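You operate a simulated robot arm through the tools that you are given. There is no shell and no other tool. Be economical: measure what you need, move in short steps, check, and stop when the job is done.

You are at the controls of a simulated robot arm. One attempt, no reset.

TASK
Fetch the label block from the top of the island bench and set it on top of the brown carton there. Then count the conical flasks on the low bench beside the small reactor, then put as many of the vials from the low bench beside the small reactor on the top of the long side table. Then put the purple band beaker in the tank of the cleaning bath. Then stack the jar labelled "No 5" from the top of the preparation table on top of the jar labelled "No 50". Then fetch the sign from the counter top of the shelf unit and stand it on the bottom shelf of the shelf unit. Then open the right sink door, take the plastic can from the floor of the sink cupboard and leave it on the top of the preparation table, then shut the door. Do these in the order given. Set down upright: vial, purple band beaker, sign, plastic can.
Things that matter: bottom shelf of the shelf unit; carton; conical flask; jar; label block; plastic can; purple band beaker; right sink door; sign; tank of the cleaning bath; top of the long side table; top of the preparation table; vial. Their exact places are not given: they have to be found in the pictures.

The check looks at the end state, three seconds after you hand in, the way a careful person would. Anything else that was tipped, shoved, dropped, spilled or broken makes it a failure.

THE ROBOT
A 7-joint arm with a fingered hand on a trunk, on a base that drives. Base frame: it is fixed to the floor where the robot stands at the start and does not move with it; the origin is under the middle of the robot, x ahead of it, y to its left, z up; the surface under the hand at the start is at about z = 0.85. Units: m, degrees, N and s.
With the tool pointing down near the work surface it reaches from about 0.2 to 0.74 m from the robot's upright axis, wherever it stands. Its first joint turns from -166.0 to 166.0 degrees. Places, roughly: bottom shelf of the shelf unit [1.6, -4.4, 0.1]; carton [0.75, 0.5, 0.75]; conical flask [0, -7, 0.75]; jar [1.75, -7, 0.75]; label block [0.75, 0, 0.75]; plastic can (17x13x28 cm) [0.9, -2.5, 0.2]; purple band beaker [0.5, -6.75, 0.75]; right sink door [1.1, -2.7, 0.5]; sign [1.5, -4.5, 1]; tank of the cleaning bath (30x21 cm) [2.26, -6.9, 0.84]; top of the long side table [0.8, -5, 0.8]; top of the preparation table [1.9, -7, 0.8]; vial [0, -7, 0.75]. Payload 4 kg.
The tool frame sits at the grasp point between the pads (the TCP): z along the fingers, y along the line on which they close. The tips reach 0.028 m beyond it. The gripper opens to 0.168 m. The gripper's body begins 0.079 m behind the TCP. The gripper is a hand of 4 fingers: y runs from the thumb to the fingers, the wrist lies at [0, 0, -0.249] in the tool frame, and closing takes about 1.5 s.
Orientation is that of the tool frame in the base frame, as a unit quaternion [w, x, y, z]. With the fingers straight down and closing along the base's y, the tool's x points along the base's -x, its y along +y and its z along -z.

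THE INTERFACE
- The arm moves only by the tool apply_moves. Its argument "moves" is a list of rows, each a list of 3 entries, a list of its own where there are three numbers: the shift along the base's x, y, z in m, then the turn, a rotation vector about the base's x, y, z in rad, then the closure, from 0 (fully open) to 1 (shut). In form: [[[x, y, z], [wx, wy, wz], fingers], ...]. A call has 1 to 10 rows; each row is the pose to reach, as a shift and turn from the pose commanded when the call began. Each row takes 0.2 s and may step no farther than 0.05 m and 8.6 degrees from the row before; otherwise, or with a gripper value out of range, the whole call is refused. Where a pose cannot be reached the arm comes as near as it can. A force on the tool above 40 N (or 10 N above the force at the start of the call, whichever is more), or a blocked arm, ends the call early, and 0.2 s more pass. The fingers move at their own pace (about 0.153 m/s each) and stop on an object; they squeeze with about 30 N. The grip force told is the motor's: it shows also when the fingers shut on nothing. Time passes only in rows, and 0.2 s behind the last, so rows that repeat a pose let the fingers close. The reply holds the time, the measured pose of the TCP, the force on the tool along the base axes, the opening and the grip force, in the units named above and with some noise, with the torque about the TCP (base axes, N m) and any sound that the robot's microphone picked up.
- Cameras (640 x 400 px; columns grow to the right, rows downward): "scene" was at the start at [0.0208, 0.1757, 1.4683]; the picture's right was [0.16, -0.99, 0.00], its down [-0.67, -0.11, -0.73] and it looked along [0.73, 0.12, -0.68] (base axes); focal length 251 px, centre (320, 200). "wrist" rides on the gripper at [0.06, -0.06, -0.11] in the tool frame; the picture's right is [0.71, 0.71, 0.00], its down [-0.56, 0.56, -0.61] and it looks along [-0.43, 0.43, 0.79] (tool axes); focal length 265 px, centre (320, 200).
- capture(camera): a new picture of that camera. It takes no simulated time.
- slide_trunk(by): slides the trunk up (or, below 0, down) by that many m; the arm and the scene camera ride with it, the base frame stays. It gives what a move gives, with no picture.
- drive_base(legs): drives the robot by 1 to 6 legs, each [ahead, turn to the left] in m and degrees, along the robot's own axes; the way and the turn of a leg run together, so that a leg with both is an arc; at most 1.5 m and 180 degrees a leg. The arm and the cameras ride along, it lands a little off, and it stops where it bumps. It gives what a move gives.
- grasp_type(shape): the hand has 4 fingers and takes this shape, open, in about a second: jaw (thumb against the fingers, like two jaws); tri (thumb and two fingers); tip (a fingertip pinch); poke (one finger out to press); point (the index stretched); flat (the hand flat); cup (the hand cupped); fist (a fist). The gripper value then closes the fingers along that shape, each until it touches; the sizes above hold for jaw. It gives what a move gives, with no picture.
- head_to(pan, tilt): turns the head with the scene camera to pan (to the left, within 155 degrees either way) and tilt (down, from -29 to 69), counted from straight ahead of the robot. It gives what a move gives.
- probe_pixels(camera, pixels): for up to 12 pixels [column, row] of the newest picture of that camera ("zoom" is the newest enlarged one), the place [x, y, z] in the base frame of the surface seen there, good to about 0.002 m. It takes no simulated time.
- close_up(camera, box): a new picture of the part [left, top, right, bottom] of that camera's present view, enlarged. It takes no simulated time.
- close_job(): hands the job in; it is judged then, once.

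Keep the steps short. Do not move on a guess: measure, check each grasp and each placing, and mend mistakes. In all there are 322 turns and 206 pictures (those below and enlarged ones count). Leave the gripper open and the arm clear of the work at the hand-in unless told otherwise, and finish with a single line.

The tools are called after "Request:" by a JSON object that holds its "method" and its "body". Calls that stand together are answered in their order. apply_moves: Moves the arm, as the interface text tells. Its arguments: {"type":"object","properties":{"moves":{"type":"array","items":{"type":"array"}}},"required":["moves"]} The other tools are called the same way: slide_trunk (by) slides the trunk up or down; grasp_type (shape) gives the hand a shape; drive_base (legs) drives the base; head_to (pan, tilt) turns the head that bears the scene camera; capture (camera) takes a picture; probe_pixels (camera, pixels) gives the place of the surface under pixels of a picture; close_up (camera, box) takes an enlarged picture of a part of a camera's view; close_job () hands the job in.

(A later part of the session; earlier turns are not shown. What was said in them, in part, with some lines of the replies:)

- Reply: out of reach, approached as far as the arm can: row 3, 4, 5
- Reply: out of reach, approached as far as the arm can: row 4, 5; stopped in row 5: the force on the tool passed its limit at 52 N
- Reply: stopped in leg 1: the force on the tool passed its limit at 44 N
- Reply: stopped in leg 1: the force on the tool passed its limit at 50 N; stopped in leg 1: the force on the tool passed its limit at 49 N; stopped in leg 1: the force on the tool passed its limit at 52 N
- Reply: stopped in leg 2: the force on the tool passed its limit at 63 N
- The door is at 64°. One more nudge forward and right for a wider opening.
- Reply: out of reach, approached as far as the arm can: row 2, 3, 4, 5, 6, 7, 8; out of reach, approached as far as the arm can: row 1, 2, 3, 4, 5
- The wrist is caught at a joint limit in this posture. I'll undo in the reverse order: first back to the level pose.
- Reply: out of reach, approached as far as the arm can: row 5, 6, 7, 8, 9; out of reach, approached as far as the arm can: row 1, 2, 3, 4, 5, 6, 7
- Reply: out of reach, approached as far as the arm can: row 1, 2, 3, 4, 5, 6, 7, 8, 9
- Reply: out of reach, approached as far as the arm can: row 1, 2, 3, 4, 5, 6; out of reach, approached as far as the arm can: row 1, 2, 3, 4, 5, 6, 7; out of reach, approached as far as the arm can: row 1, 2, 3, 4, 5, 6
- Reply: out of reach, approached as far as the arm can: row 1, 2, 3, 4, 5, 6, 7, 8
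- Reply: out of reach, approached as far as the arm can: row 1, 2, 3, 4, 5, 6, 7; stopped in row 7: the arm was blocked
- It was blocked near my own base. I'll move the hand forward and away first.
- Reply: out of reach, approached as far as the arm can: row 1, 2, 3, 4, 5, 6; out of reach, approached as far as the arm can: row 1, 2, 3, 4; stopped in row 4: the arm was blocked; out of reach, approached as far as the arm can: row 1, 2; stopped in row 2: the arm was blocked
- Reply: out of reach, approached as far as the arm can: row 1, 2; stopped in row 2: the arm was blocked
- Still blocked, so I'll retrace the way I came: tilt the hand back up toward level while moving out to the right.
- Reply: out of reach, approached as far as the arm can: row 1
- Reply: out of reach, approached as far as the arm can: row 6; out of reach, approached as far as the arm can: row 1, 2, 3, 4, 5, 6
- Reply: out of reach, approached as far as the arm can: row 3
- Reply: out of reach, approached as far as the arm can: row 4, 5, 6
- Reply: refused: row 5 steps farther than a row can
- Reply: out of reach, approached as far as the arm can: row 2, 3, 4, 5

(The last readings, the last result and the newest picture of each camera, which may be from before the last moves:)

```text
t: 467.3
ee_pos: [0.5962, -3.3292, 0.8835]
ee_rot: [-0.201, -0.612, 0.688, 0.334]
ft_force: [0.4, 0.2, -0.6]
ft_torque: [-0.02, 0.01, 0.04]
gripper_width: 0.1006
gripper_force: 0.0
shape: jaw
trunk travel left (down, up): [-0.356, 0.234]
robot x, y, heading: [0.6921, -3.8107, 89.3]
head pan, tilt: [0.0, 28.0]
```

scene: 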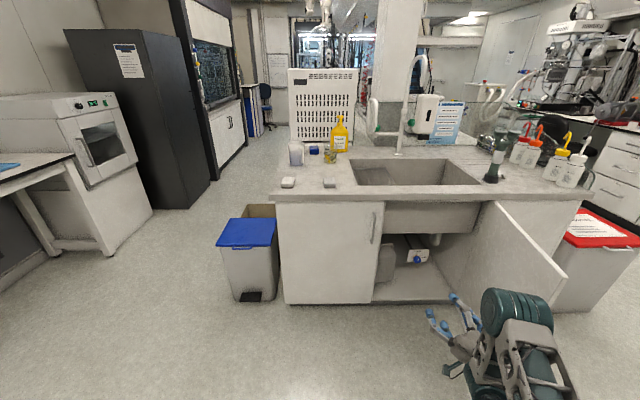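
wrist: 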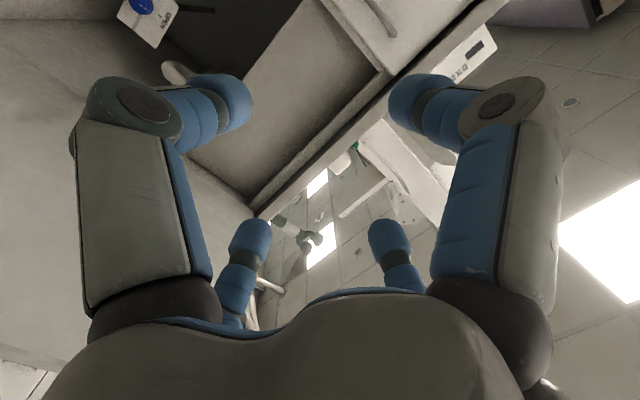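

That did it: no warnings and the hand is bending down high up. I'll continue to straight down.

Request:
{"method": "apply_moves", "body": {"moves": [[[0, 0, 0.01], [0, -0.13, 0], 0.4], [[0, 0, 0.02], [0, -0.26, 0], 0.4], [[0, 0, 0.03], [0, -0.39, 0], 0.4], [[0, 0, 0.04], [0, -0.52, 0], 0.4], [[0, 0, 0.05], [0, -0.65, 0], 0.4], [[0, 0, 0.05], [0, -0.75, 0], 0.4]]}}

Request:
{"method": "capture", "body": {"camera": "scene"}}

```text
t: 468.7
ee_pos: [0.5959, -3.3315, 0.9335]
ee_rot: [0.064, -0.693, 0.713, 0.087]
ft_force: [1.6, 0.6, 0.5]
ft_torque: [0.01, 0.04, 0.0]
gripper_width: 0.101
gripper_force: 0.1
shape: jaw
trunk travel left (down, up): [-0.356, 0.234]
robot x, y, heading: [0.6881, -3.8098, 89.5]
head pan, tilt: [0.0, 28.0]
```

```text
28 pictures are left
```

scene: 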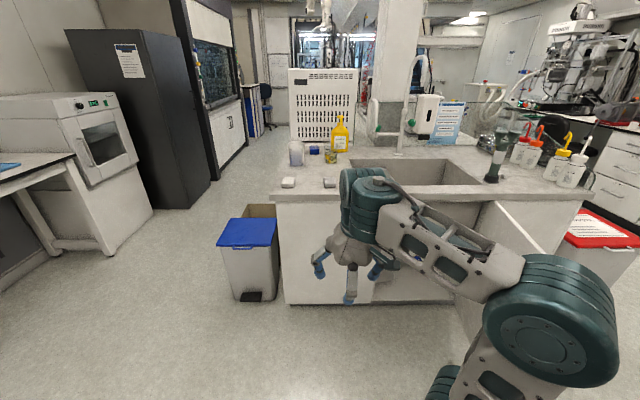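

The home posture is back. For the can I need the fingers diagonal and the hand tilted about 55° forward. I'll do the roll first, moving the hand to the right.

Request:
{"method": "apply_moves", "body": {"moves": [[[0.045, 0, 0], [-0.02, -0.02, 0.13], 0.5], [[0.09, 0, 0], [-0.03, -0.03, 0.26], 0.5], [[0.135, 0, 0], [-0.05, -0.05, 0.39], 0.5], [[0.18, 0, 0], [-0.07, -0.07, 0.52], 0.5], [[0.225, 0, 0], [-0.08, -0.08, 0.65], 0.5], [[0.27, 0, 0], [-0.1, -0.1, 0.78], 0.5]]}}

```text
t: 470.1
ee_pos: [0.8622, -3.3411, 0.9298]
ee_rot: [-0.028, 0.916, -0.399, -0.038]
ft_force: [2.5, -1.8, 0.5]
ft_torque: [0.08, 0.19, 0.0]
gripper_width: 0.084
gripper_force: 0.1
shape: jaw
out of reach, approached as far as the arm can: row 6
trunk travel left (down, up): [-0.356, 0.234]
robot x, y, heading: [0.6893, -3.8097, 89.4]
head pan, tilt: [0.0, 28.0]
```

Good. Now I'll tilt forward.

Request:
{"method": "apply_moves", "body": {"moves": [[[0, 0.005, 0], [0.12, 0, 0], 0.5], [[0, 0.01, 0], [0.24, 0, 0], 0.5], [[0, 0.015, 0], [0.36, 0, 0], 0.5], [[0, 0.02, 0], [0.48, 0, 0], 0.5], [[0, 0.03, 0], [0.6, 0, 0], 0.5], [[0, 0.04, 0], [0.72, 0, 0], 0.5], [[0, 0.05, 0], [0.84, 0, 0], 0.5], [[0, 0.06, 0], [0.88, 0, 0], 0.5]]}}

```text
t: 471.9
ee_pos: [0.8566, -3.2778, 0.9314]
ee_rot: [-0.416, 0.817, -0.343, -0.202]
ft_force: [0.9, 0.4, 0.5]
ft_torque: [-0.01, 0.0, -0.01]
gripper_width: 0.084
gripper_force: 0.1
shape: jaw
out of reach, approached as far as the arm can: row 1
trunk travel left (down, up): [-0.356, 0.234]
robot x, y, heading: [0.6872, -3.8074, 89.6]
head pan, tilt: [0.0, 28.0]
```

Tilt is right and the posture good. I'll lower the trunk and set the hand low and extended.

Request:
{"method": "slide_trunk", "body": {"by": -0.35}}

Request:
{"method": "apply_moves", "body": {"moves": [[[0.015, 0.02, -0.03], [0, 0, 0], 0.6], [[0.03, 0.04, -0.06], [0, 0, 0], 0.6], [[0.045, 0.06, -0.09], [0, 0, 0], 0.6], [[0.06, 0.08, -0.12], [0, 0, 0], 0.6], [[0.07, 0.09, -0.15], [0, 0, 0], 0.6], [[0.073, 0.09, -0.165], [0, 0, 0], 0.6]]}}

Request:
{"method": "drive_base", "body": {"legs": [[0.42, 0]]}}

Request:
{"method": "head_to", "body": {"pan": -30, "tilt": 35}}

Request:
{"method": "capture", "body": {"camera": "scene"}}

Request:
{"method": "capture", "body": {"camera": "wrist"}}

```text
t: 475.4
ee_pos: [0.8562, -3.2788, 0.5803]
ee_rot: [-0.415, 0.818, -0.343, -0.202]
ft_force: [0.7, -0.6, 0.5]
ft_torque: [0.0, 0.0, 0.03]
gripper_width: 0.0838
gripper_force: 0.1
shape: jaw
trunk travel left (down, up): [-0.006, 0.584]
robot x, y, heading: [0.6899, -3.8122, 89.4]
head pan, tilt: [0.0, 28.0]
```

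```text
t: 476.8
ee_pos: [0.9319, -3.1882, 0.4161]
ee_rot: [-0.416, 0.818, -0.343, -0.201]
ft_force: [0.3, 0.0, -0.1]
ft_torque: [0.01, -0.01, 0.0]
gripper_width: 0.0673
gripper_force: 0.0
shape: jaw
trunk travel left (down, up): [-0.006, 0.584]
robot x, y, heading: [0.6887, -3.8078, 89.3]
head pan, tilt: [0.0, 28.0]
```

```text
t: 479.4
ee_pos: [0.9309, -2.7651, 0.4156]
ee_rot: [-0.415, 0.818, -0.342, -0.204]
ft_force: [-0.3, -0.1, 0.9]
ft_torque: [-0.01, -0.01, 0.02]
gripper_width: 0.0675
gripper_force: 0.0
shape: jaw
trunk travel left (down, up): [-0.006, 0.584]
robot x, y, heading: [0.6887, -3.3887, 89.7]
head pan, tilt: [0.0, 28.0]
```

```text
t: 480.3
ee_pos: [0.9313, -2.7641, 0.4169]
ee_rot: [-0.415, 0.818, -0.342, -0.203]
ft_force: [-0.2, -0.4, -0.1]
ft_torque: [0.0, -0.03, 0.0]
gripper_width: 0.0675
gripper_force: 0.0
shape: jaw
trunk travel left (down, up): [-0.006, 0.584]
robot x, y, heading: [0.6958, -3.3872, 89.6]
head pan, tilt: [-30.0, 35.0]
```

```text
27 pictures are left
```

scene: 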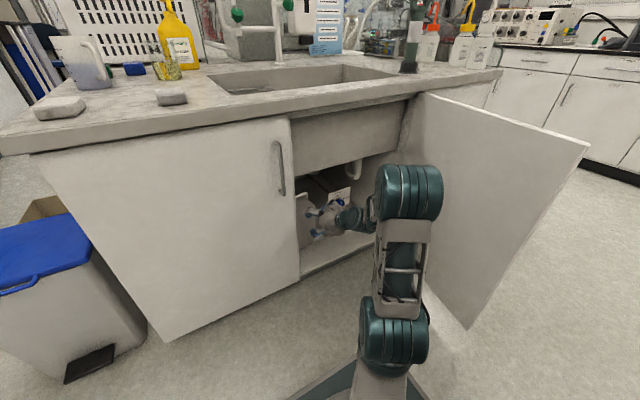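

```text
26 pictures are left
```

wrist: 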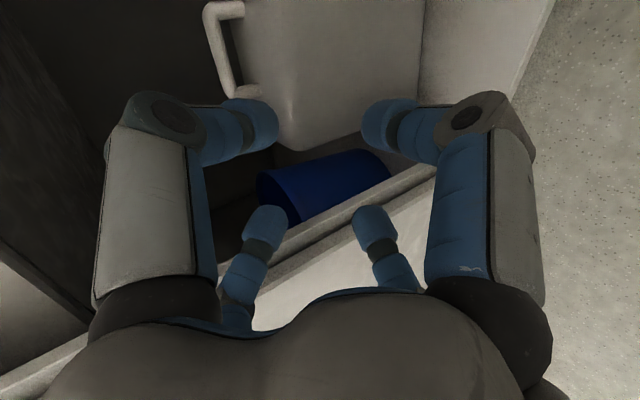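

The hand is just inside the opening, and I see the handle at (222,50) in the wrist view. I'll probe it.

Request:
{"method": "probe_pixels", "body": {"camera": "wrist", "pixels": [[216, 40], [222, 60], [228, 80], [212, 20], [225, 8], [245, 90], [240, 50], [300, 60], [350, 130], [410, 60], [330, 190]]}}

```text
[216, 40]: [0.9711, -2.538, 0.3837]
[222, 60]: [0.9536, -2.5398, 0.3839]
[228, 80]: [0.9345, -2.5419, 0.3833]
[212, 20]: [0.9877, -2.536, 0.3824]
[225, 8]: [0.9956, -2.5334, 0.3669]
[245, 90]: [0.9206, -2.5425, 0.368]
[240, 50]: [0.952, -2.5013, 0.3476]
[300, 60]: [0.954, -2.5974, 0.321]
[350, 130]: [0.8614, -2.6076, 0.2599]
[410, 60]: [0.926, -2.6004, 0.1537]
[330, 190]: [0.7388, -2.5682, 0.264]
```

The handle spans x 0.92–0.995 at y -2.535, z 0.38, and the can's top is 0.347. I'll aim at x 0.957, fingers two above and two below the bar. First I'll align x and z, then bring the base in.

Request:
{"method": "apply_moves", "body": {"moves": [[[0.013, 0, -0.012], [0, 0, 0], 0.65], [[0.026, 0, -0.0235], [0, 0, 0], 0.65], [[0.026, 0, -0.0235], [0, 0, 0], 0.65]]}}

Request:
{"method": "drive_base", "body": {"legs": [[0.14, 0]]}}

Request:
{"method": "capture", "body": {"camera": "wrist"}}

```text
t: 481.1
ee_pos: [0.9582, -2.7647, 0.3929]
ee_rot: [-0.414, 0.819, -0.341, -0.204]
ft_force: [-0.2, 0.3, 0.2]
ft_torque: [0.03, -0.01, 0.01]
gripper_width: 0.0589
gripper_force: 0.1
shape: jaw
trunk travel left (down, up): [-0.006, 0.584]
robot x, y, heading: [0.6926, -3.3894, 89.7]
head pan, tilt: [-30.0, 35.0]
```

```text
t: 482.4
ee_pos: [0.96, -2.6249, 0.3926]
ee_rot: [-0.415, 0.818, -0.343, -0.203]
ft_force: [0.1, -0.2, -0.3]
ft_torque: [0.01, 0.01, -0.01]
gripper_width: 0.0593
gripper_force: 0.1
shape: jaw
trunk travel left (down, up): [-0.006, 0.584]
robot x, y, heading: [0.6939, -3.2452, 89.6]
head pan, tilt: [-30.0, 35.0]
```

```text
25 pictures are left
```

wrist: 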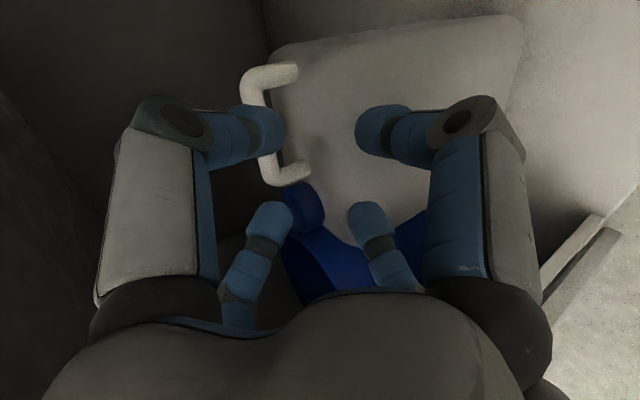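

Request:
{"method": "probe_pixels", "body": {"camera": "wrist", "pixels": [[247, 95], [268, 165], [285, 72], [300, 172], [275, 183], [300, 205], [320, 250], [330, 140], [290, 130], [300, 185]]}}

```text
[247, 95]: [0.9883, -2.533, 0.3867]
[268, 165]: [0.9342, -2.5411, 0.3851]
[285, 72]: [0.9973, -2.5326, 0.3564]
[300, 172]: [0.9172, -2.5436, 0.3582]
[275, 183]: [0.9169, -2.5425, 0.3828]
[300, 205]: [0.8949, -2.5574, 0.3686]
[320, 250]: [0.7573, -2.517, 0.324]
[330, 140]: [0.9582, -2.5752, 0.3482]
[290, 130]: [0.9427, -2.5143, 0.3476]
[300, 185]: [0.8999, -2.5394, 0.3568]
```

The blue cap is left of the handle, out of the way. I'll bring the base 5 cm in, then finish with the arm.

Request:
{"method": "drive_base", "body": {"legs": [[0.05, 0]]}}

Request:
{"method": "capture", "body": {"camera": "wrist"}}

```text
t: 483.4
ee_pos: [0.96, -2.5749, 0.3927]
ee_rot: [-0.415, 0.818, -0.342, -0.204]
ft_force: [0.0, -1.1, 0.5]
ft_torque: [0.0, 0.0, -0.02]
gripper_width: 0.0591
gripper_force: 0.2
shape: jaw
trunk travel left (down, up): [-0.006, 0.584]
robot x, y, heading: [0.6933, -3.1978, 89.4]
head pan, tilt: [-30.0, 35.0]
```

```text
24 pictures are left
```

wrist: 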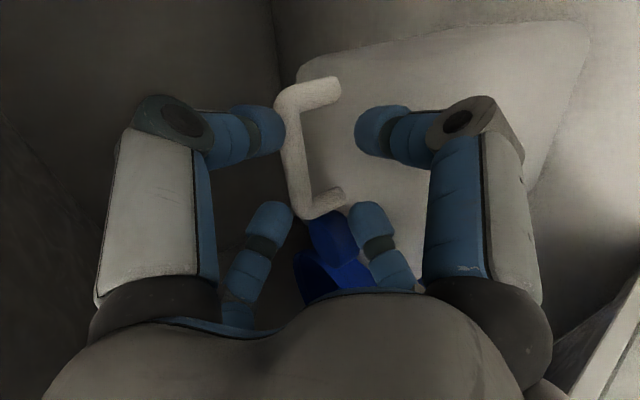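

The bar lies between the two finger pairs. I'll advance the last 24 mm.

Request:
{"method": "apply_moves", "body": {"moves": [[[-0.001, 0.008, 0.001], [0, 0, 0], 0.65], [[-0.002, 0.016, 0.002], [0, 0, 0], 0.65], [[-0.002, 0.024, 0.002], [0, 0, 0], 0.65], [[-0.002, 0.024, 0.002], [0, 0, 0], 0.65]]}}

Request:
{"method": "capture", "body": {"camera": "wrist"}}

```text
t: 484.4
ee_pos: [0.9609, -2.5516, 0.3942]
ee_rot: [-0.415, 0.819, -0.342, -0.202]
ft_force: [1.2, -0.7, 0.4]
ft_torque: [0.0, 0.02, 0.01]
gripper_width: 0.0591
gripper_force: 0.1
shape: jaw
trunk travel left (down, up): [-0.006, 0.584]
robot x, y, heading: [0.6945, -3.1985, 89.4]
head pan, tilt: [-30.0, 35.0]
```

```text
23 pictures are left
```

wrist: 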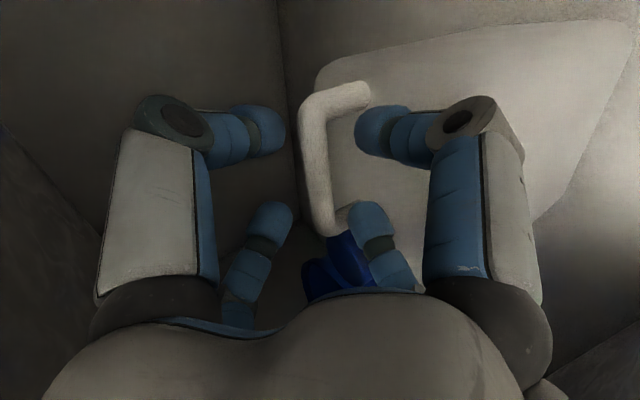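

The bar is centred between the pairs. I'll close.

Request:
{"method": "apply_moves", "body": {"moves": [[[0, 0, 0], [0, 0, 0], 0.75], [[0, 0, 0], [0, 0, 0], 0.85], [[0, 0, 0], [0, 0, 0], 0.95], [[0, 0, 0], [0, 0, 0], 1], [[0, 0, 0], [0, 0, 0], 1], [[0, 0, 0], [0, 0, 0], 1]]}}

Request:
{"method": "capture", "body": {"camera": "wrist"}}

```text
t: 485.8
ee_pos: [0.9589, -2.5521, 0.3948]
ee_rot: [-0.415, 0.818, -0.342, -0.203]
ft_force: [-0.6, -0.9, 4.0]
ft_torque: [0.16, -0.21, 0.07]
gripper_width: 0.0225
gripper_force: 29.8
shape: jaw
trunk travel left (down, up): [-0.006, 0.584]
robot x, y, heading: [0.6939, -3.1994, 89.5]
head pan, tilt: [-30.0, 35.0]
```

```text
22 pictures are left
```

wrist: 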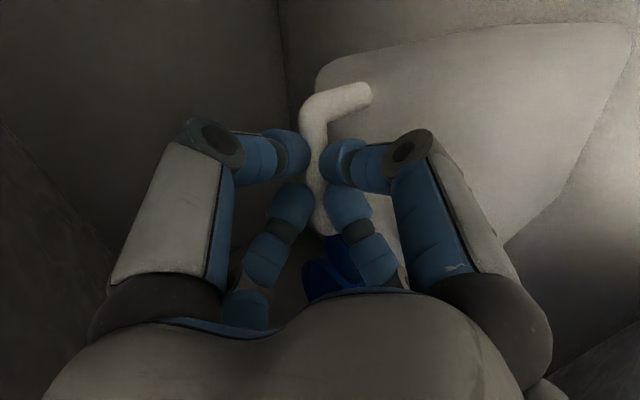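

The bar is pinched by all four fingers at 30 N. I'll lift 25 mm slowly and check.

Request:
{"method": "apply_moves", "body": {"moves": [[[0, 0, 0.005], [0, 0, 0], 1], [[0, 0, 0.012], [0, 0, 0], 1], [[0, 0, 0.02], [0, 0, 0], 1], [[0, 0, 0.026], [0, 0, 0], 1], [[0, 0, 0.026], [0, 0, 0], 1]]}}

Request:
{"method": "close_up", "body": {"camera": "scene", "box": [250, 130, 450, 290]}}

```text
t: 486.9
ee_pos: [0.9593, -2.5502, 0.4209]
ee_rot: [-0.415, 0.818, -0.342, -0.202]
ft_force: [0.4, -0.1, -5.7]
ft_torque: [-0.08, -0.23, -0.01]
gripper_width: 0.022
gripper_force: 30.1
shape: jaw
trunk travel left (down, up): [-0.006, 0.584]
robot x, y, heading: [0.6933, -3.1983, 89.2]
head pan, tilt: [-30.0, 35.0]
```

```text
2.50 times, centred on (350, 210) of scene
```

zoom: 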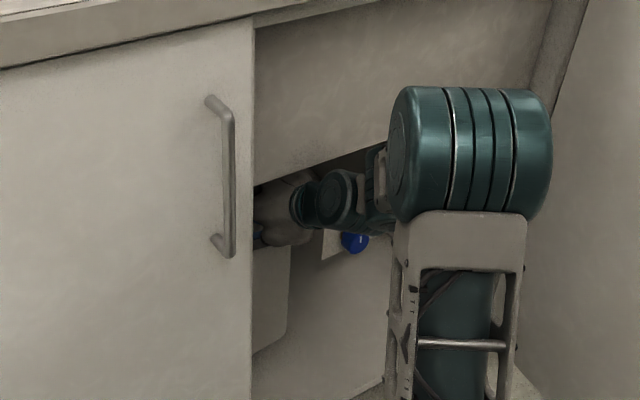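

It's lifted (about 0.6 kg). The can overlaps the left door by 2 cm, so I'll shift 40 mm right before pulling out.

Request:
{"method": "apply_moves", "body": {"moves": [[[0.013, 0, 0], [0, 0, 0], 1], [[0.027, 0, 0], [0, 0, 0], 1], [[0.04, 0, 0], [0, 0, 0], 1], [[0.04, 0, 0], [0, 0, 0], 1]]}}

Request:
{"method": "capture", "body": {"camera": "wrist"}}

```text
t: 487.9
ee_pos: [0.999, -2.5506, 0.4196]
ee_rot: [-0.415, 0.818, -0.343, -0.203]
ft_force: [-0.3, 0.1, -6.4]
ft_torque: [-0.12, -0.17, 0.01]
gripper_width: 0.0221
gripper_force: 29.9
shape: jaw
trunk travel left (down, up): [-0.006, 0.584]
robot x, y, heading: [0.694, -3.1974, 89.4]
head pan, tilt: [-30.0, 35.0]
```

```text
20 pictures are left
```

wrist: 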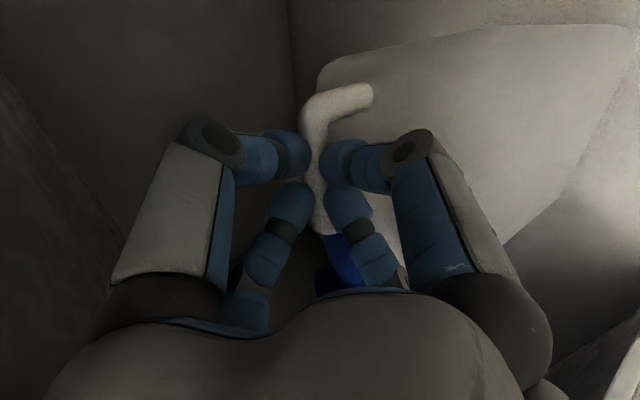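

Request:
{"method": "drive_base", "body": {"legs": [[-0.25, 0]]}}

Request:
{"method": "drive_base", "body": {"legs": [[-0.3, 0]]}}

Request:
{"method": "slide_trunk", "body": {"by": 0.4}}

Request:
{"method": "capture", "body": {"camera": "scene"}}

```text
t: 489.8
ee_pos: [0.9963, -2.7972, 0.4196]
ee_rot: [-0.415, 0.819, -0.342, -0.203]
ft_force: [0.0, 0.5, -5.1]
ft_torque: [-0.09, -0.17, 0.02]
gripper_width: 0.0221
gripper_force: 30.0
shape: jaw
trunk travel left (down, up): [-0.006, 0.584]
robot x, y, heading: [0.692, -3.4468, 89.8]
head pan, tilt: [-30.0, 35.0]
```

```text
t: 491.8
ee_pos: [0.9932, -3.0991, 0.4196]
ee_rot: [-0.415, 0.819, -0.34, -0.203]
ft_force: [0.6, 0.6, -6.0]
ft_torque: [-0.1, -0.15, -0.04]
gripper_width: 0.0221
gripper_force: 30.5
shape: jaw
trunk travel left (down, up): [-0.006, 0.584]
robot x, y, heading: [0.6898, -3.7461, 89.7]
head pan, tilt: [-30.0, 35.0]
```

```text
t: 495.6
ee_pos: [0.9937, -3.0982, 0.819]
ee_rot: [-0.414, 0.82, -0.34, -0.204]
ft_force: [0.0, -0.1, -4.8]
ft_torque: [-0.07, -0.19, 0.0]
gripper_width: 0.0217
gripper_force: 30.2
shape: jaw
trunk travel left (down, up): [-0.406, 0.184]
robot x, y, heading: [0.6897, -3.7463, 89.7]
head pan, tilt: [-30.0, 35.0]
```

```text
19 pictures are left
```

scene: 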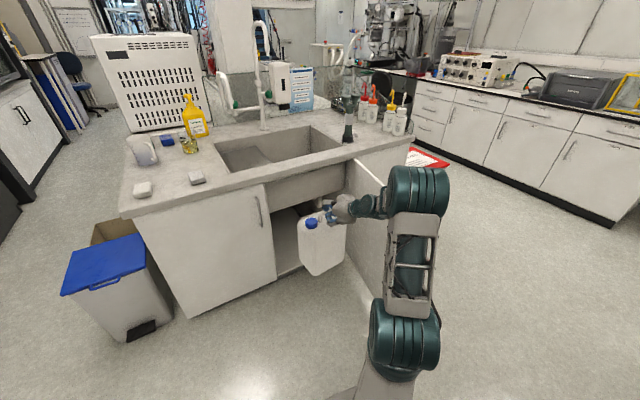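

The can is out and hanging. The straight way east would swing it into the door edge, so I'll take the known route round the west side. I'll raise the trunk, then drive with wide clearances.

Request:
{"method": "slide_trunk", "body": {"by": 0.18}}

Request:
{"method": "drive_base", "body": {"legs": [[0, 90], [0.89, 0], [0, 90], [1.5, 0], [0.55, 0]]}}

Request:
{"method": "drive_base", "body": {"legs": [[0, 90], [1.5, 0]]}}

Request:
{"method": "head_to", "body": {"pan": -60, "tilt": 35}}

Request:
{"method": "capture", "body": {"camera": "scene"}}

```text
t: 497.6
ee_pos: [0.9938, -3.0983, 0.9999]
ee_rot: [-0.414, 0.819, -0.34, -0.204]
ft_force: [0.1, -0.8, -5.2]
ft_torque: [-0.1, -0.21, 0.02]
gripper_width: 0.0219
gripper_force: 29.8
shape: jaw
trunk travel left (down, up): [-0.586, 0.004]
robot x, y, heading: [0.6915, -3.7481, 89.9]
head pan, tilt: [-30.0, 35.0]
```

```text
t: 519.8
ee_pos: [-0.524, -6.4381, 0.9997]
ee_rot: [0.203, 0.344, 0.818, -0.415]
ft_force: [0.8, -0.9, -5.9]
ft_torque: [0.1, 0.18, 0.01]
gripper_width: 0.0216
gripper_force: 29.8
shape: jaw
trunk travel left (down, up): [-0.586, 0.004]
robot x, y, heading: [-0.2137, -5.7915, -90.7]
head pan, tilt: [-30.0, 35.0]
```

```text
t: 531.0
ee_pos: [1.9268, -6.0661, 0.9988]
ee_rot: [0.438, -0.346, 0.817, -0.145]
ft_force: [0.6, 0.7, -5.7]
ft_torque: [-0.21, 0.12, 0.03]
gripper_width: 0.021
gripper_force: 30.4
shape: jaw
trunk travel left (down, up): [-0.586, 0.004]
robot x, y, heading: [1.2727, -5.7726, 0.7]
head pan, tilt: [-30.0, 35.0]
```

```text
t: 532.0
ee_pos: [1.9265, -6.065, 0.9994]
ee_rot: [0.438, -0.346, 0.817, -0.145]
ft_force: [0.7, 0.0, -5.7]
ft_torque: [-0.18, 0.1, 0.01]
gripper_width: 0.0211
gripper_force: 29.7
shape: jaw
trunk travel left (down, up): [-0.586, 0.004]
robot x, y, heading: [1.2729, -5.7761, 0.9]
head pan, tilt: [-60.0, 35.0]
```

```text
18 pictures are left
```

scene: 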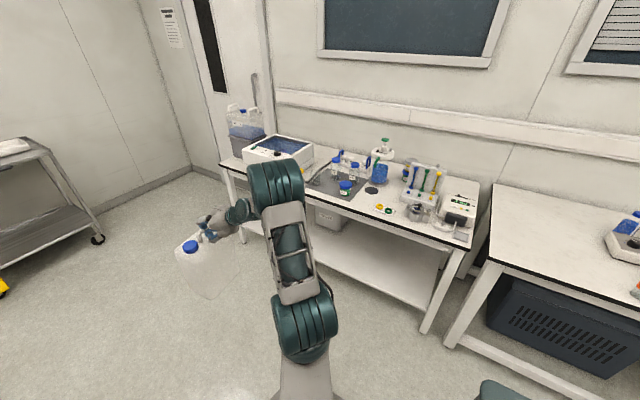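

I'll zoom in on the table to find a free place.

Request:
{"method": "close_up", "body": {"camera": "scene", "box": [330, 130, 490, 250]}}

Request:
{"method": "probe_pixels", "body": {"camera": "scene", "pixels": [[440, 172], [455, 176], [470, 182], [478, 187], [445, 185], [372, 200], [360, 197], [385, 200], [345, 205], [400, 215], [458, 192], [440, 195]]}}

```text
3.33 times, centred on (410, 190) of scene
```

zoom: 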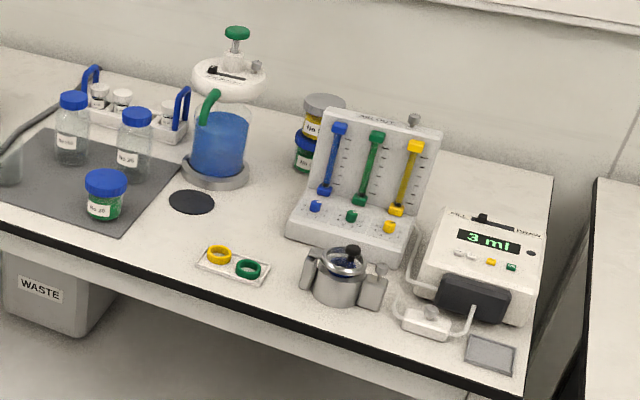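

```text
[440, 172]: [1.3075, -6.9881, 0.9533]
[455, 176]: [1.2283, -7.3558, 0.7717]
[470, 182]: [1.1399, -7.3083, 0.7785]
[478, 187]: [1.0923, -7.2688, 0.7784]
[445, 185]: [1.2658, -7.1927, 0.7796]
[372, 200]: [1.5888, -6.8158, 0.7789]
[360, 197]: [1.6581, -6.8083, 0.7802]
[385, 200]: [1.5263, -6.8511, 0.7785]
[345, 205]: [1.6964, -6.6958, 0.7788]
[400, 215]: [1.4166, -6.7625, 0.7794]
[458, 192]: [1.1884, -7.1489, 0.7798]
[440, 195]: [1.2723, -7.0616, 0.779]
```

The free place is at the back right, around (1.19,-7.21), between the burette rack and the table's right edge. I'll turn to face the table, then raise the can above the devices.

Request:
{"method": "drive_base", "body": {"legs": [[0.18, 0], [0, -90.8]]}}

Request:
{"method": "apply_moves", "body": {"moves": [[[0, 0, 0.04], [0, 0, 0], 1], [[0, 0, 0.08], [0, 0, 0], 1], [[0, 0, 0.12], [0, 0, 0], 1], [[0, 0, 0.16], [0, 0, 0], 1], [[0, 0, 0.2], [0, 0, 0], 1], [[0, 0, 0.24], [0, 0, 0], 1]]}}

Request:
{"method": "head_to", "body": {"pan": -15, "tilt": 35}}

Request:
{"method": "capture", "body": {"camera": "scene"}}

```text
t: 537.4
ee_pos: [1.1516, -6.4181, 0.9977]
ee_rot: [0.203, 0.342, 0.819, -0.414]
ft_force: [-0.8, -0.1, -5.2]
ft_torque: [0.11, 0.19, 0.0]
gripper_width: 0.021
gripper_force: 30.0
shape: jaw
trunk travel left (down, up): [-0.586, 0.004]
robot x, y, heading: [1.4585, -5.7712, -90.5]
head pan, tilt: [-60.0, 35.0]
```

```text
t: 538.8
ee_pos: [1.1504, -6.4204, 1.2406]
ee_rot: [0.203, 0.344, 0.818, -0.414]
ft_force: [-0.2, 0.1, -4.8]
ft_torque: [0.24, 0.23, 0.0]
gripper_width: 0.0207
gripper_force: 30.2
shape: jaw
trunk travel left (down, up): [-0.586, 0.004]
robot x, y, heading: [1.4568, -5.7729, -90.8]
head pan, tilt: [-60.0, 35.0]
```

```text
t: 539.9
ee_pos: [1.1507, -6.4217, 1.2405]
ee_rot: [0.202, 0.344, 0.818, -0.415]
ft_force: [-0.6, -1.1, -5.8]
ft_torque: [0.16, 0.16, 0.0]
gripper_width: 0.0209
gripper_force: 29.5
shape: jaw
trunk travel left (down, up): [-0.586, 0.004]
robot x, y, heading: [1.4571, -5.774, -90.5]
head pan, tilt: [-15.0, 35.0]
```

```text
16 pictures are left
```

scene: 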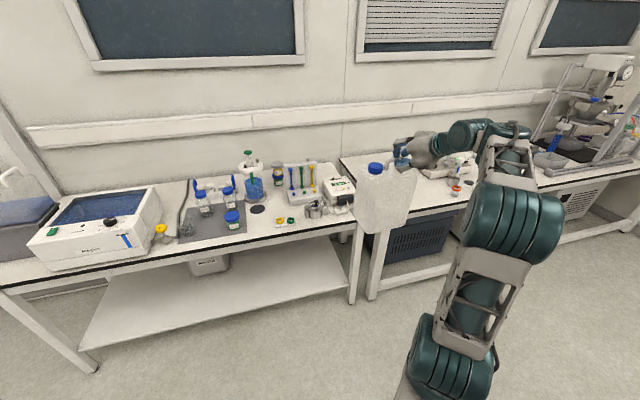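

Height reached. I'll check the can's tilt: probing its bottom and top corners, and the device top.

Request:
{"method": "probe_pixels", "body": {"camera": "scene", "pixels": [[360, 228], [380, 231], [402, 230], [362, 178], [385, 178], [408, 180], [375, 162], [340, 185], [315, 165], [352, 193], [340, 172], [330, 170]]}}

Request:
{"method": "close_up", "body": {"camera": "scene", "box": [320, 130, 440, 250]}}

```text
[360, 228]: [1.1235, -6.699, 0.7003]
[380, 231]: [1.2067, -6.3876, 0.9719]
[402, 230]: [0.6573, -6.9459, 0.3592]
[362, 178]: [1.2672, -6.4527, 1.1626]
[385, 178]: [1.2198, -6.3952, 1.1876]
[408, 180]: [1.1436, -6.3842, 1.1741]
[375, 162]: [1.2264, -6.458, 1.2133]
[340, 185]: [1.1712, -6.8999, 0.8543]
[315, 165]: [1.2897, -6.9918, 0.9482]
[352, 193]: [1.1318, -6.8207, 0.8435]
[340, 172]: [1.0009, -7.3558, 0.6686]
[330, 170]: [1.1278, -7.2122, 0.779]
```

```text
3.33 times, centred on (380, 190) of scene
```

zoom: 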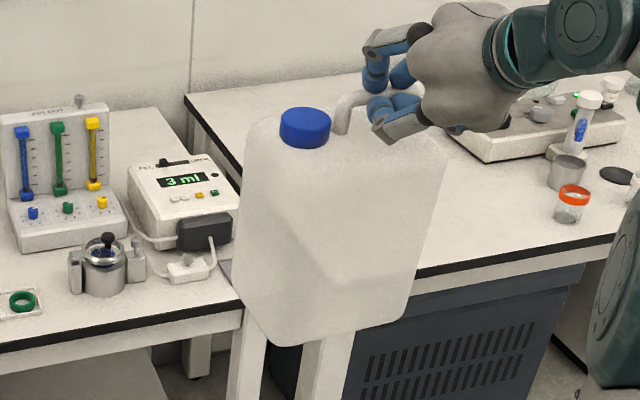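

Request:
{"method": "probe_pixels", "body": {"camera": "zoom", "pixels": [[262, 180], [262, 270], [275, 335], [385, 318], [425, 200], [408, 290], [300, 338], [360, 328], [270, 130], [420, 140], [340, 345]]}}

```text
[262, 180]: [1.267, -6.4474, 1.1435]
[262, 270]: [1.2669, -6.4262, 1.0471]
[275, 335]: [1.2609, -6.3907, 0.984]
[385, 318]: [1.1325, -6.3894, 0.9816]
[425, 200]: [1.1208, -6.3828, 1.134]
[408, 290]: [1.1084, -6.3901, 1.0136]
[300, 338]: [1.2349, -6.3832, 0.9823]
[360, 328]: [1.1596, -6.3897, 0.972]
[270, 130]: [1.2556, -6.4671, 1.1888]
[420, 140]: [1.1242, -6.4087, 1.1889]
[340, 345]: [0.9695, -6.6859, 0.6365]
```

The can hangs upright, with its bottom at 0.965 over devices no higher than 0.86 on its path. I'll drive forward 0.64 m.

Request:
{"method": "drive_base", "body": {"legs": [[0.64, 0]]}}

Request:
{"method": "head_to", "body": {"pan": -12, "tilt": 45}}

Request:
{"method": "capture", "body": {"camera": "scene"}}

```text
t: 543.5
ee_pos: [1.1498, -7.0722, 1.2408]
ee_rot: [0.202, 0.341, 0.819, -0.414]
ft_force: [-0.5, 0.0, -6.1]
ft_torque: [0.16, 0.16, 0.03]
gripper_width: 0.021
gripper_force: 29.9
shape: jaw
trunk travel left (down, up): [-0.586, 0.004]
robot x, y, heading: [1.4554, -6.4181, -90.4]
head pan, tilt: [-15.0, 35.0]
```

```text
t: 544.2
ee_pos: [1.1501, -7.0716, 1.2402]
ee_rot: [0.203, 0.34, 0.82, -0.413]
ft_force: [0.3, -0.2, -5.7]
ft_torque: [0.15, 0.15, 0.0]
gripper_width: 0.021
gripper_force: 29.6
shape: jaw
trunk travel left (down, up): [-0.586, 0.004]
robot x, y, heading: [1.4535, -6.4278, -90.2]
head pan, tilt: [-12.0, 45.0]
```

```text
14 pictures are left
```

scene: 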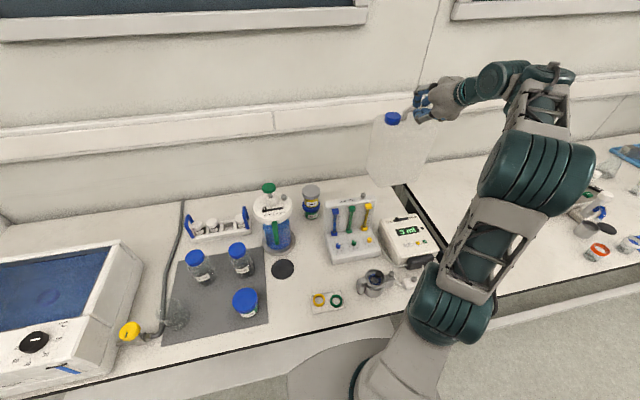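

Request:
{"method": "probe_pixels", "body": {"camera": "scene", "pixels": [[385, 195], [395, 200], [400, 210], [385, 212], [410, 205], [375, 195], [415, 215], [395, 190], [374, 205], [400, 220], [405, 190]]}}

Request:
{"method": "close_up", "body": {"camera": "scene", "box": [350, 170, 450, 260]}}

```text
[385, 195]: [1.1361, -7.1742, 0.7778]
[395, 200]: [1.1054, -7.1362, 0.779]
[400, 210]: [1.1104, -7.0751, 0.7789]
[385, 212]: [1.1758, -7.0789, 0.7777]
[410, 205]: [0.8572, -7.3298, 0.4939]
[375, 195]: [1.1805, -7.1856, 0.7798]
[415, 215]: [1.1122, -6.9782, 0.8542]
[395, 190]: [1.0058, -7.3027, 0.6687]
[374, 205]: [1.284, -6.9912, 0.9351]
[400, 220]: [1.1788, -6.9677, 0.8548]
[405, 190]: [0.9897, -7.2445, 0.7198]
```

```text
4.44 times, centred on (400, 215) of scene
```

zoom: 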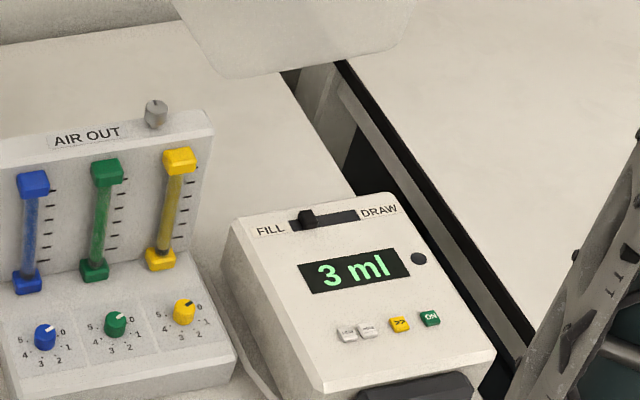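

Free table there: x 1.10–1.30, y -7.03 to -7.29. I'll go to the can centre (1.21,-7.18) and lower to just above the table.

Request:
{"method": "apply_moves", "body": {"moves": [[[0.008, -0.026, 0], [0, 0, 0], 1], [[0.016, -0.052, 0], [0, 0, 0], 1], [[0.023, -0.078, 0], [0, 0, 0], 1], [[0.023, -0.078, -0.04], [0, 0, 0], 1], [[0.023, -0.078, -0.08], [0, 0, 0], 1], [[0.023, -0.078, -0.12], [0, 0, 0], 1], [[0.023, -0.078, -0.15], [0, 0, 0], 1], [[0.023, -0.078, -0.165], [0, 0, 0], 1]]}}

Request:
{"method": "capture", "body": {"camera": "scene"}}

```text
t: 546.0
ee_pos: [1.1733, -7.1479, 1.0743]
ee_rot: [0.202, 0.341, 0.819, -0.414]
ft_force: [-0.4, -0.4, -5.5]
ft_torque: [0.1, 0.18, 0.01]
gripper_width: 0.0209
gripper_force: 30.6
shape: jaw
trunk travel left (down, up): [-0.586, 0.004]
robot x, y, heading: [1.4523, -6.4198, -90.4]
head pan, tilt: [-12.0, 45.0]
```

```text
12 pictures are left
```

scene: 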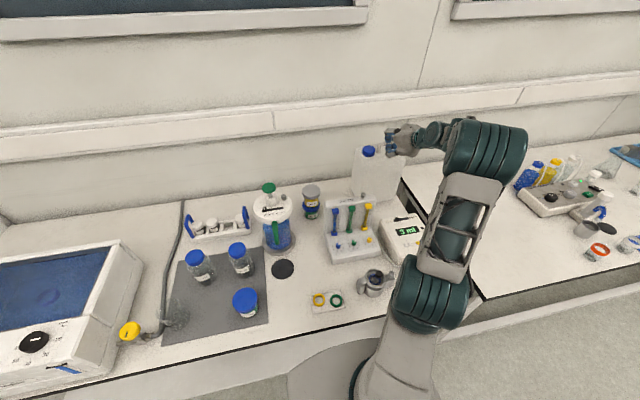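

The can is behind the rack and device. I'll lower in small steps until the table takes the weight.

Request:
{"method": "apply_moves", "body": {"moves": [[[0, 0, -0.006], [0, 0, 0], 1], [[0, 0, -0.01], [0, 0, 0], 1], [[0, 0, -0.013], [0, 0, 0], 1], [[0, 0, -0.013], [0, 0, 0], 1]]}}

```text
t: 547.0
ee_pos: [1.1738, -7.1487, 1.0626]
ee_rot: [0.203, 0.341, 0.819, -0.414]
ft_force: [-0.6, -0.1, -1.6]
ft_torque: [0.1, -0.04, -0.03]
gripper_width: 0.021
gripper_force: 30.0
shape: jaw
trunk travel left (down, up): [-0.586, 0.004]
robot x, y, heading: [1.4525, -6.4193, -90.1]
head pan, tilt: [-12.0, 45.0]
```

Request:
{"method": "apply_moves", "body": {"moves": [[[0, 0, -0.002], [0, 0, 0], 1], [[0, 0, -0.003], [0, 0, 0], 1], [[0, 0, -0.003], [0, 0, 0], 1]]}}

Request:
{"method": "close_up", "body": {"camera": "scene", "box": [330, 110, 450, 230]}}

```text
t: 547.8
ee_pos: [1.1739, -7.1491, 1.0619]
ee_rot: [0.203, 0.34, 0.819, -0.415]
ft_force: [-2.5, -3.1, 6.5]
ft_torque: [-0.15, -0.41, -0.22]
gripper_width: 0.0205
gripper_force: 29.9
shape: jaw
trunk travel left (down, up): [-0.586, 0.004]
robot x, y, heading: [1.4551, -6.4198, -90.4]
head pan, tilt: [-12.0, 45.0]
```

```text
3.33 times, centred on (390, 170) of scene
```

zoom: 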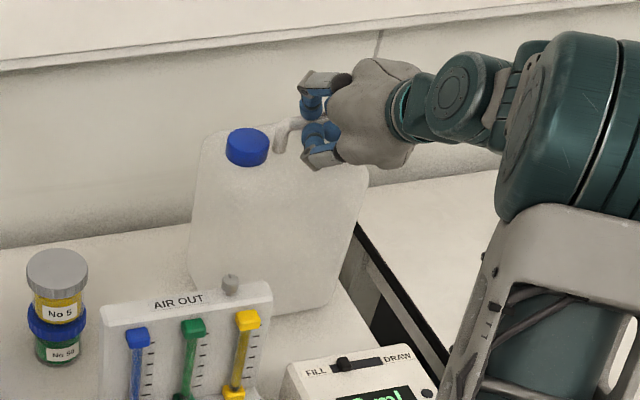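

Seated fully. I'll open to the same width as at insertion, ease to zero force, then withdraw straight back.

Request:
{"method": "apply_moves", "body": {"moves": [[[0, 0, 0.002], [0, 0, 0], 1], [[0, 0, 0.002], [0, 0, 0], 0.85], [[0, 0, 0.002], [0, 0, 0], 0.75], [[0, 0, 0.002], [0, 0, 0], 0.66], [[0, 0, 0.002], [0, 0, 0], 0.66], [[0, 0, 0.002], [0, 0, 0], 0.66]]}}

Request:
{"method": "capture", "body": {"camera": "wrist"}}

```text
t: 549.2
ee_pos: [1.1729, -7.1483, 1.0617]
ee_rot: [0.203, 0.341, 0.819, -0.414]
ft_force: [0.1, -0.2, -0.4]
ft_torque: [-0.03, 0.01, -0.01]
gripper_width: 0.0567
gripper_force: 0.1
shape: jaw
trunk travel left (down, up): [-0.586, 0.004]
robot x, y, heading: [1.4551, -6.4198, -90.4]
head pan, tilt: [-12.0, 45.0]
```

```text
10 pictures are left
```

wrist: 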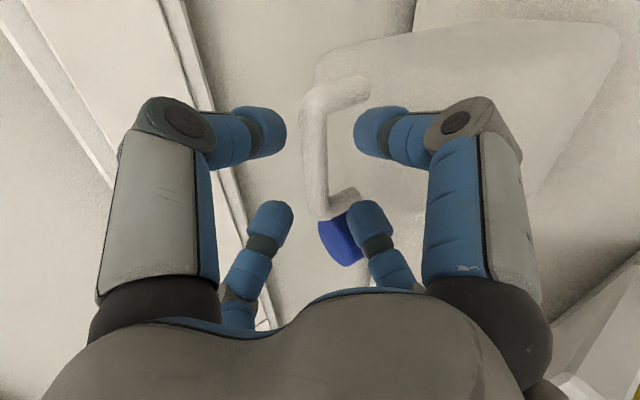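

The bar is free between the pairs. I'll withdraw straight back toward me, then rise.

Request:
{"method": "apply_moves", "body": {"moves": [[[0, 0.01, 0], [0, 0, 0], 0.66], [[0, 0.025, 0], [0, 0, 0], 0.66], [[0, 0.045, 0.0], [0, 0, 0], 0.66], [[0, 0.065, 0.005], [0, 0, 0], 0.66], [[0, 0.085, 0.02], [0, 0, 0], 0.66], [[0, 0.1, 0.05], [0, 0, 0], 0.6], [[0, 0.12, 0.09], [0, 0, 0], 0.5]]}}

Request:
{"method": "close_up", "body": {"camera": "scene", "box": [290, 110, 450, 250]}}

```text
t: 550.8
ee_pos: [1.1721, -7.0286, 1.153]
ee_rot: [0.204, 0.341, 0.819, -0.414]
ft_force: [0.5, -0.3, 0.6]
ft_torque: [0.02, 0.01, -0.02]
gripper_width: 0.0841
gripper_force: 0.1
shape: jaw
trunk travel left (down, up): [-0.586, 0.004]
robot x, y, heading: [1.4489, -6.4242, -90.2]
head pan, tilt: [-12.0, 45.0]
```

```text
2.86 times, centred on (370, 180) of scene
```

zoom: 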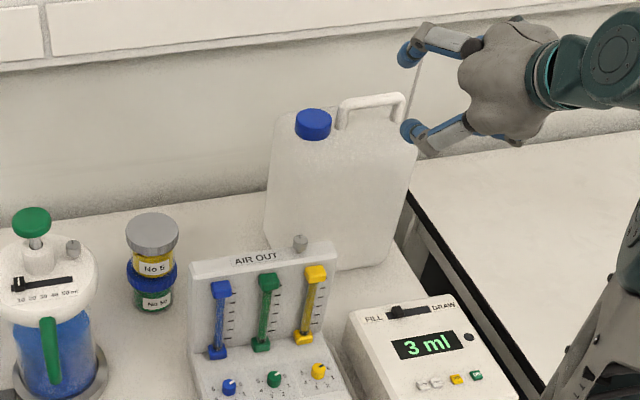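

The can stands upright on the preparation table, and nothing else moved. Now back to the sink to shut the door: I'll retrace the route.

Request:
{"method": "drive_base", "body": {"legs": [[-0.62, 0], [0, -90], [1.5, 0], [0.25, 0], [0, -90], [1.5, 0]]}}

Request:
{"method": "drive_base", "body": {"legs": [[0.7, 0], [0, -90], [1.3, 0]]}}

Request:
{"method": "head_to", "body": {"pan": 35, "tilt": 35}}

Request:
{"method": "capture", "body": {"camera": "scene"}}

```text
t: 577.3
ee_pos: [-0.0735, -3.7323, 1.1537]
ee_rot: [-0.411, 0.824, -0.33, -0.208]
ft_force: [-0.7, 0.6, -0.7]
ft_torque: [0.01, 0.0, 0.0]
gripper_width: 0.0833
gripper_force: 0.1
shape: jaw
trunk travel left (down, up): [-0.586, 0.004]
robot x, y, heading: [-0.335, -4.3481, 91.2]
head pan, tilt: [-12.0, 45.0]
```

```text
t: 591.3
ee_pos: [1.6187, -3.8016, 1.1525]
ee_rot: [0.442, -0.367, 0.808, -0.133]
ft_force: [-0.2, 0.5, 0.5]
ft_torque: [0.02, -0.01, 0.0]
gripper_width: 0.0836
gripper_force: 0.1
shape: jaw
trunk travel left (down, up): [-0.586, 0.004]
robot x, y, heading: [0.9919, -3.5671, 3.7]
head pan, tilt: [-12.0, 45.0]
```

```text
t: 592.5
ee_pos: [1.6191, -3.8011, 1.1535]
ee_rot: [0.442, -0.367, 0.808, -0.133]
ft_force: [-0.2, 0.2, 0.7]
ft_torque: [-0.01, 0.02, 0.0]
gripper_width: 0.0836
gripper_force: 0.2
shape: jaw
trunk travel left (down, up): [-0.586, 0.004]
robot x, y, heading: [0.991, -3.5652, 3.8]
head pan, tilt: [35.0, 35.0]
```

```text
8 pictures are left
```

scene: 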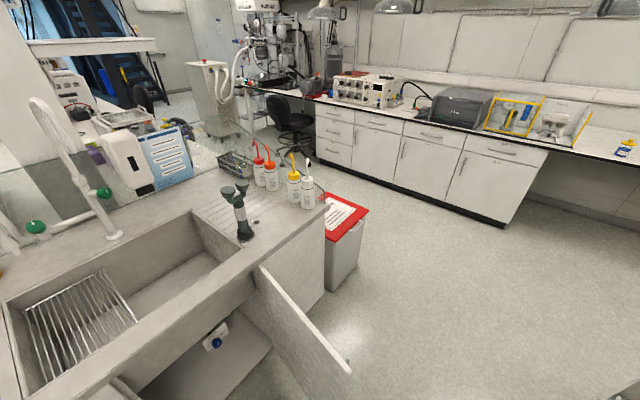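

The door's outer face is to my left, with the hand beyond it. I'll close the hand, lower to door height, and sweep left to push the door shut.

Request:
{"method": "slide_trunk", "body": {"by": -0.4}}

Request:
{"method": "slide_trunk", "body": {"by": -0.18}}

Request:
{"method": "apply_moves", "body": {"moves": [[[0, 0, 0], [0, 0, 0], 0.8], [[0, 0, 0], [0, 0, 0], 1], [[0, 0, 0], [0, 0, 0], 1], [[0, 0, 0], [0, 0, 0], 1]]}}

Request:
{"method": "drive_base", "body": {"legs": [[0, 55]]}}

Request:
{"method": "drive_base", "body": {"legs": [[0, 15]]}}

Request:
{"method": "drive_base", "body": {"legs": [[0, 12]]}}

Request:
{"method": "capture", "body": {"camera": "scene"}}

```text
t: 596.3
ee_pos: [1.6198, -3.8012, 0.7524]
ee_rot: [0.441, -0.367, 0.808, -0.134]
ft_force: [0.2, -0.5, 0.1]
ft_torque: [-0.02, 0.0, 0.04]
gripper_width: 0.0835
gripper_force: 0.0
shape: jaw
trunk travel left (down, up): [-0.186, 0.404]
robot x, y, heading: [0.9916, -3.5658, 3.9]
head pan, tilt: [35.0, 35.0]
```

```text
t: 598.3
ee_pos: [1.6187, -3.8007, 0.5726]
ee_rot: [0.441, -0.367, 0.808, -0.133]
ft_force: [0.7, -0.2, 0.8]
ft_torque: [0.03, -0.01, -0.02]
gripper_width: 0.0838
gripper_force: 0.0
shape: jaw
trunk travel left (down, up): [-0.006, 0.584]
robot x, y, heading: [0.9915, -3.5657, 3.6]
head pan, tilt: [35.0, 35.0]
```

```text
t: 599.3
ee_pos: [1.619, -3.8015, 0.5735]
ee_rot: [0.442, -0.367, 0.808, -0.132]
ft_force: [0.0, 1.3, 0.1]
ft_torque: [0.01, -0.01, -0.02]
gripper_width: 0.0
gripper_force: 30.3
shape: jaw
trunk travel left (down, up): [-0.006, 0.584]
robot x, y, heading: [0.9896, -3.5663, 3.8]
head pan, tilt: [35.0, 35.0]
```

```text
t: 602.2
ee_pos: [1.5453, -3.1863, 0.5735]
ee_rot: [-0.453, 0.698, -0.547, -0.086]
ft_force: [0.7, 0.1, -0.7]
ft_torque: [-0.03, -0.01, 0.0]
gripper_width: 0.0001
gripper_force: 30.2
shape: jaw
trunk travel left (down, up): [-0.006, 0.584]
robot x, y, heading: [0.9932, -3.5652, 58.8]
head pan, tilt: [35.0, 35.0]
```

```text
t: 603.5
ee_pos: [1.4264, -3.0562, 0.5725]
ee_rot: [-0.438, 0.765, -0.45, -0.144]
ft_force: [-1.0, -1.4, 0.6]
ft_torque: [0.0, -0.01, -0.02]
gripper_width: 0.0
gripper_force: 29.4
shape: jaw
trunk travel left (down, up): [-0.006, 0.584]
robot x, y, heading: [0.9924, -3.5664, 74.2]
head pan, tilt: [35.0, 35.0]
```

```text
t: 604.6
ee_pos: [1.3129, -2.9758, 0.5729]
ee_rot: [-0.421, 0.807, -0.368, -0.189]
ft_force: [-0.5, 0.1, 0.4]
ft_torque: [-0.02, -0.02, 0.03]
gripper_width: 0.0
gripper_force: 29.5
shape: jaw
trunk travel left (down, up): [-0.006, 0.584]
robot x, y, heading: [0.9927, -3.5664, 85.9]
head pan, tilt: [35.0, 35.0]
```

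```text
7 pictures are left
```

scene: 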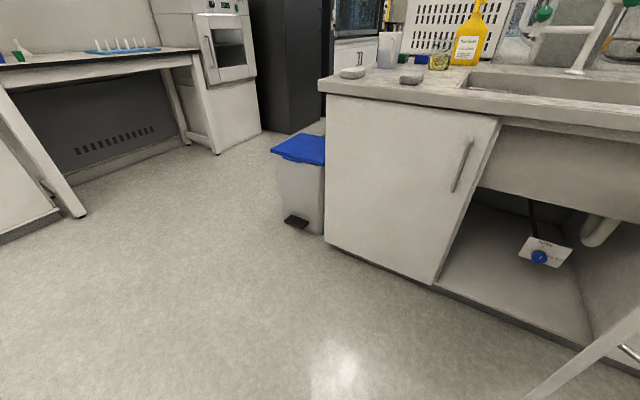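

The door is starting to move with the hand. I'll continue sweeping.

Request:
{"method": "drive_base", "body": {"legs": [[0, 12]]}}

Request:
{"method": "drive_base", "body": {"legs": [[0, 12]]}}

Request:
{"method": "drive_base", "body": {"legs": [[0, 10]]}}

Request:
{"method": "head_to", "body": {"pan": -35, "tilt": 30}}

Request:
{"method": "capture", "body": {"camera": "scene"}}

```text
t: 605.8
ee_pos: [1.184, -2.9222, 0.5735]
ee_rot: [-0.398, 0.841, -0.282, -0.233]
ft_force: [0.1, -0.4, 0.3]
ft_torque: [0.0, 0.0, -0.01]
gripper_width: 0.0
gripper_force: 30.3
shape: jaw
trunk travel left (down, up): [-0.006, 0.584]
robot x, y, heading: [0.9884, -3.5617, 97.9]
head pan, tilt: [35.0, 35.0]
```

```text
t: 607.0
ee_pos: [1.0479, -2.8976, 0.5741]
ee_rot: [-0.373, 0.866, -0.193, -0.271]
ft_force: [0.6, 0.0, 0.5]
ft_torque: [0.01, -0.03, -0.01]
gripper_width: 0.0
gripper_force: 30.2
shape: jaw
trunk travel left (down, up): [-0.006, 0.584]
robot x, y, heading: [0.9899, -3.5614, 109.6]
head pan, tilt: [35.0, 35.0]
```

```text
t: 608.0
ee_pos: [0.9341, -2.8981, 0.5734]
ee_rot: [-0.349, 0.879, -0.12, -0.302]
ft_force: [0.6, -0.7, -0.3]
ft_torque: [0.0, -0.01, -0.04]
gripper_width: 0.0
gripper_force: 30.3
shape: jaw
trunk travel left (down, up): [-0.006, 0.584]
robot x, y, heading: [0.9935, -3.5645, 119.3]
head pan, tilt: [35.0, 35.0]
```

```text
t: 609.5
ee_pos: [0.9345, -2.8956, 0.5735]
ee_rot: [-0.348, 0.88, -0.118, -0.302]
ft_force: [0.2, -0.6, 0.4]
ft_torque: [-0.03, -0.01, -0.02]
gripper_width: 0.0001
gripper_force: 29.7
shape: jaw
trunk travel left (down, up): [-0.006, 0.584]
robot x, y, heading: [0.9945, -3.563, 119.6]
head pan, tilt: [-35.0, 30.0]
```

```text
6 pictures are left
```

scene: 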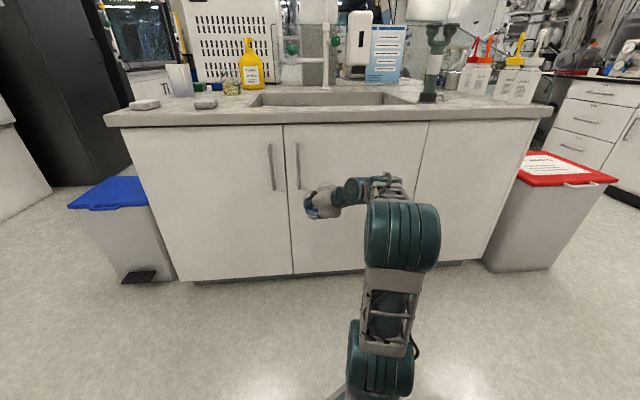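

The door looks shut. I'll verify its plane by probing near its free edge.

Request:
{"method": "probe_pixels", "body": {"camera": "scene", "pixels": [[292, 150], [292, 250], [330, 150], [330, 255], [400, 150], [275, 150], [275, 250], [300, 268]]}}

Request:
{"method": "close_up", "body": {"camera": "scene", "box": [240, 110, 440, 290]}}

```text
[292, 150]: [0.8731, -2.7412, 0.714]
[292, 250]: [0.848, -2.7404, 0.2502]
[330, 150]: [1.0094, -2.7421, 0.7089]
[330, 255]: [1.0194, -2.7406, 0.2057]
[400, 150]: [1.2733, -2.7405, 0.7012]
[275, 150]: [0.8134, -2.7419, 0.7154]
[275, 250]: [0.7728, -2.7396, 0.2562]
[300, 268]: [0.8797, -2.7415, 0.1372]
```

```text
2.22 times, centred on (340, 200) of scene
```

zoom: 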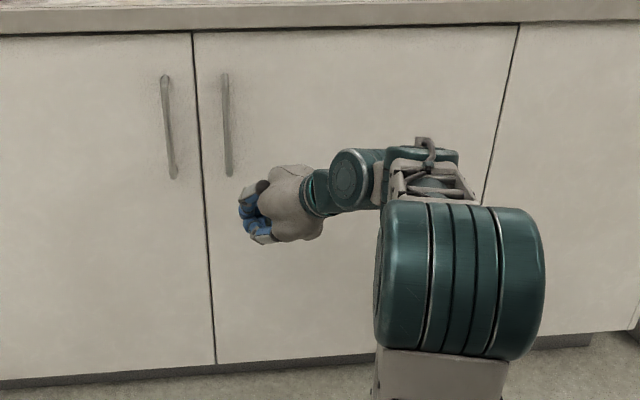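

The door is flush with its neighbour (y -2.741). I'll back away and open the hand.

Request:
{"method": "drive_base", "body": {"legs": [[-0.2, 0]]}}

Request:
{"method": "apply_moves", "body": {"moves": [[[0, 0, 0], [0, 0, 0], 0.6], [[0, 0, 0], [0, 0, 0], 0.3], [[0, 0, 0], [0, 0, 0], 0], [[0, 0, 0], [0, 0, 0], 0], [[0, 0, 0], [0, 0, 0], 0], [[0, 0, 0], [0, 0, 0], 0]]}}

Request:
{"method": "capture", "body": {"camera": "scene"}}

```text
t: 611.0
ee_pos: [1.0327, -3.0711, 0.5729]
ee_rot: [-0.348, 0.879, -0.12, -0.302]
ft_force: [-0.3, 0.4, 0.3]
ft_torque: [-0.02, -0.03, -0.02]
gripper_width: 0.0
gripper_force: 30.0
shape: jaw
trunk travel left (down, up): [-0.006, 0.584]
robot x, y, heading: [1.0908, -3.7381, 119.3]
head pan, tilt: [-35.0, 30.0]
```

```text
t: 612.4
ee_pos: [1.033, -3.07, 0.5737]
ee_rot: [-0.348, 0.879, -0.12, -0.302]
ft_force: [-0.1, -0.1, 0.5]
ft_torque: [0.0, 0.03, 0.01]
gripper_width: 0.1681
gripper_force: 0.1
shape: jaw
trunk travel left (down, up): [-0.006, 0.584]
robot x, y, heading: [1.0871, -3.7418, 119.3]
head pan, tilt: [-35.0, 30.0]
```

```text
4 pictures are left
```

scene: 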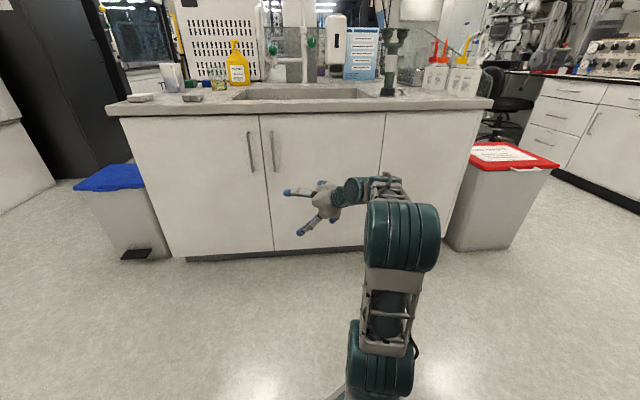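

The door is shut, the hand is open and clear, and all the tasks are done in order. I'll hand in.

Request:
{"method": "close_job", "body": {}}

```text
The job is handed in.
```

All six tasks are done in the order given (I counted two conical flasks, so two vials went to the side table), the sink door is shut, and the job is handed in.
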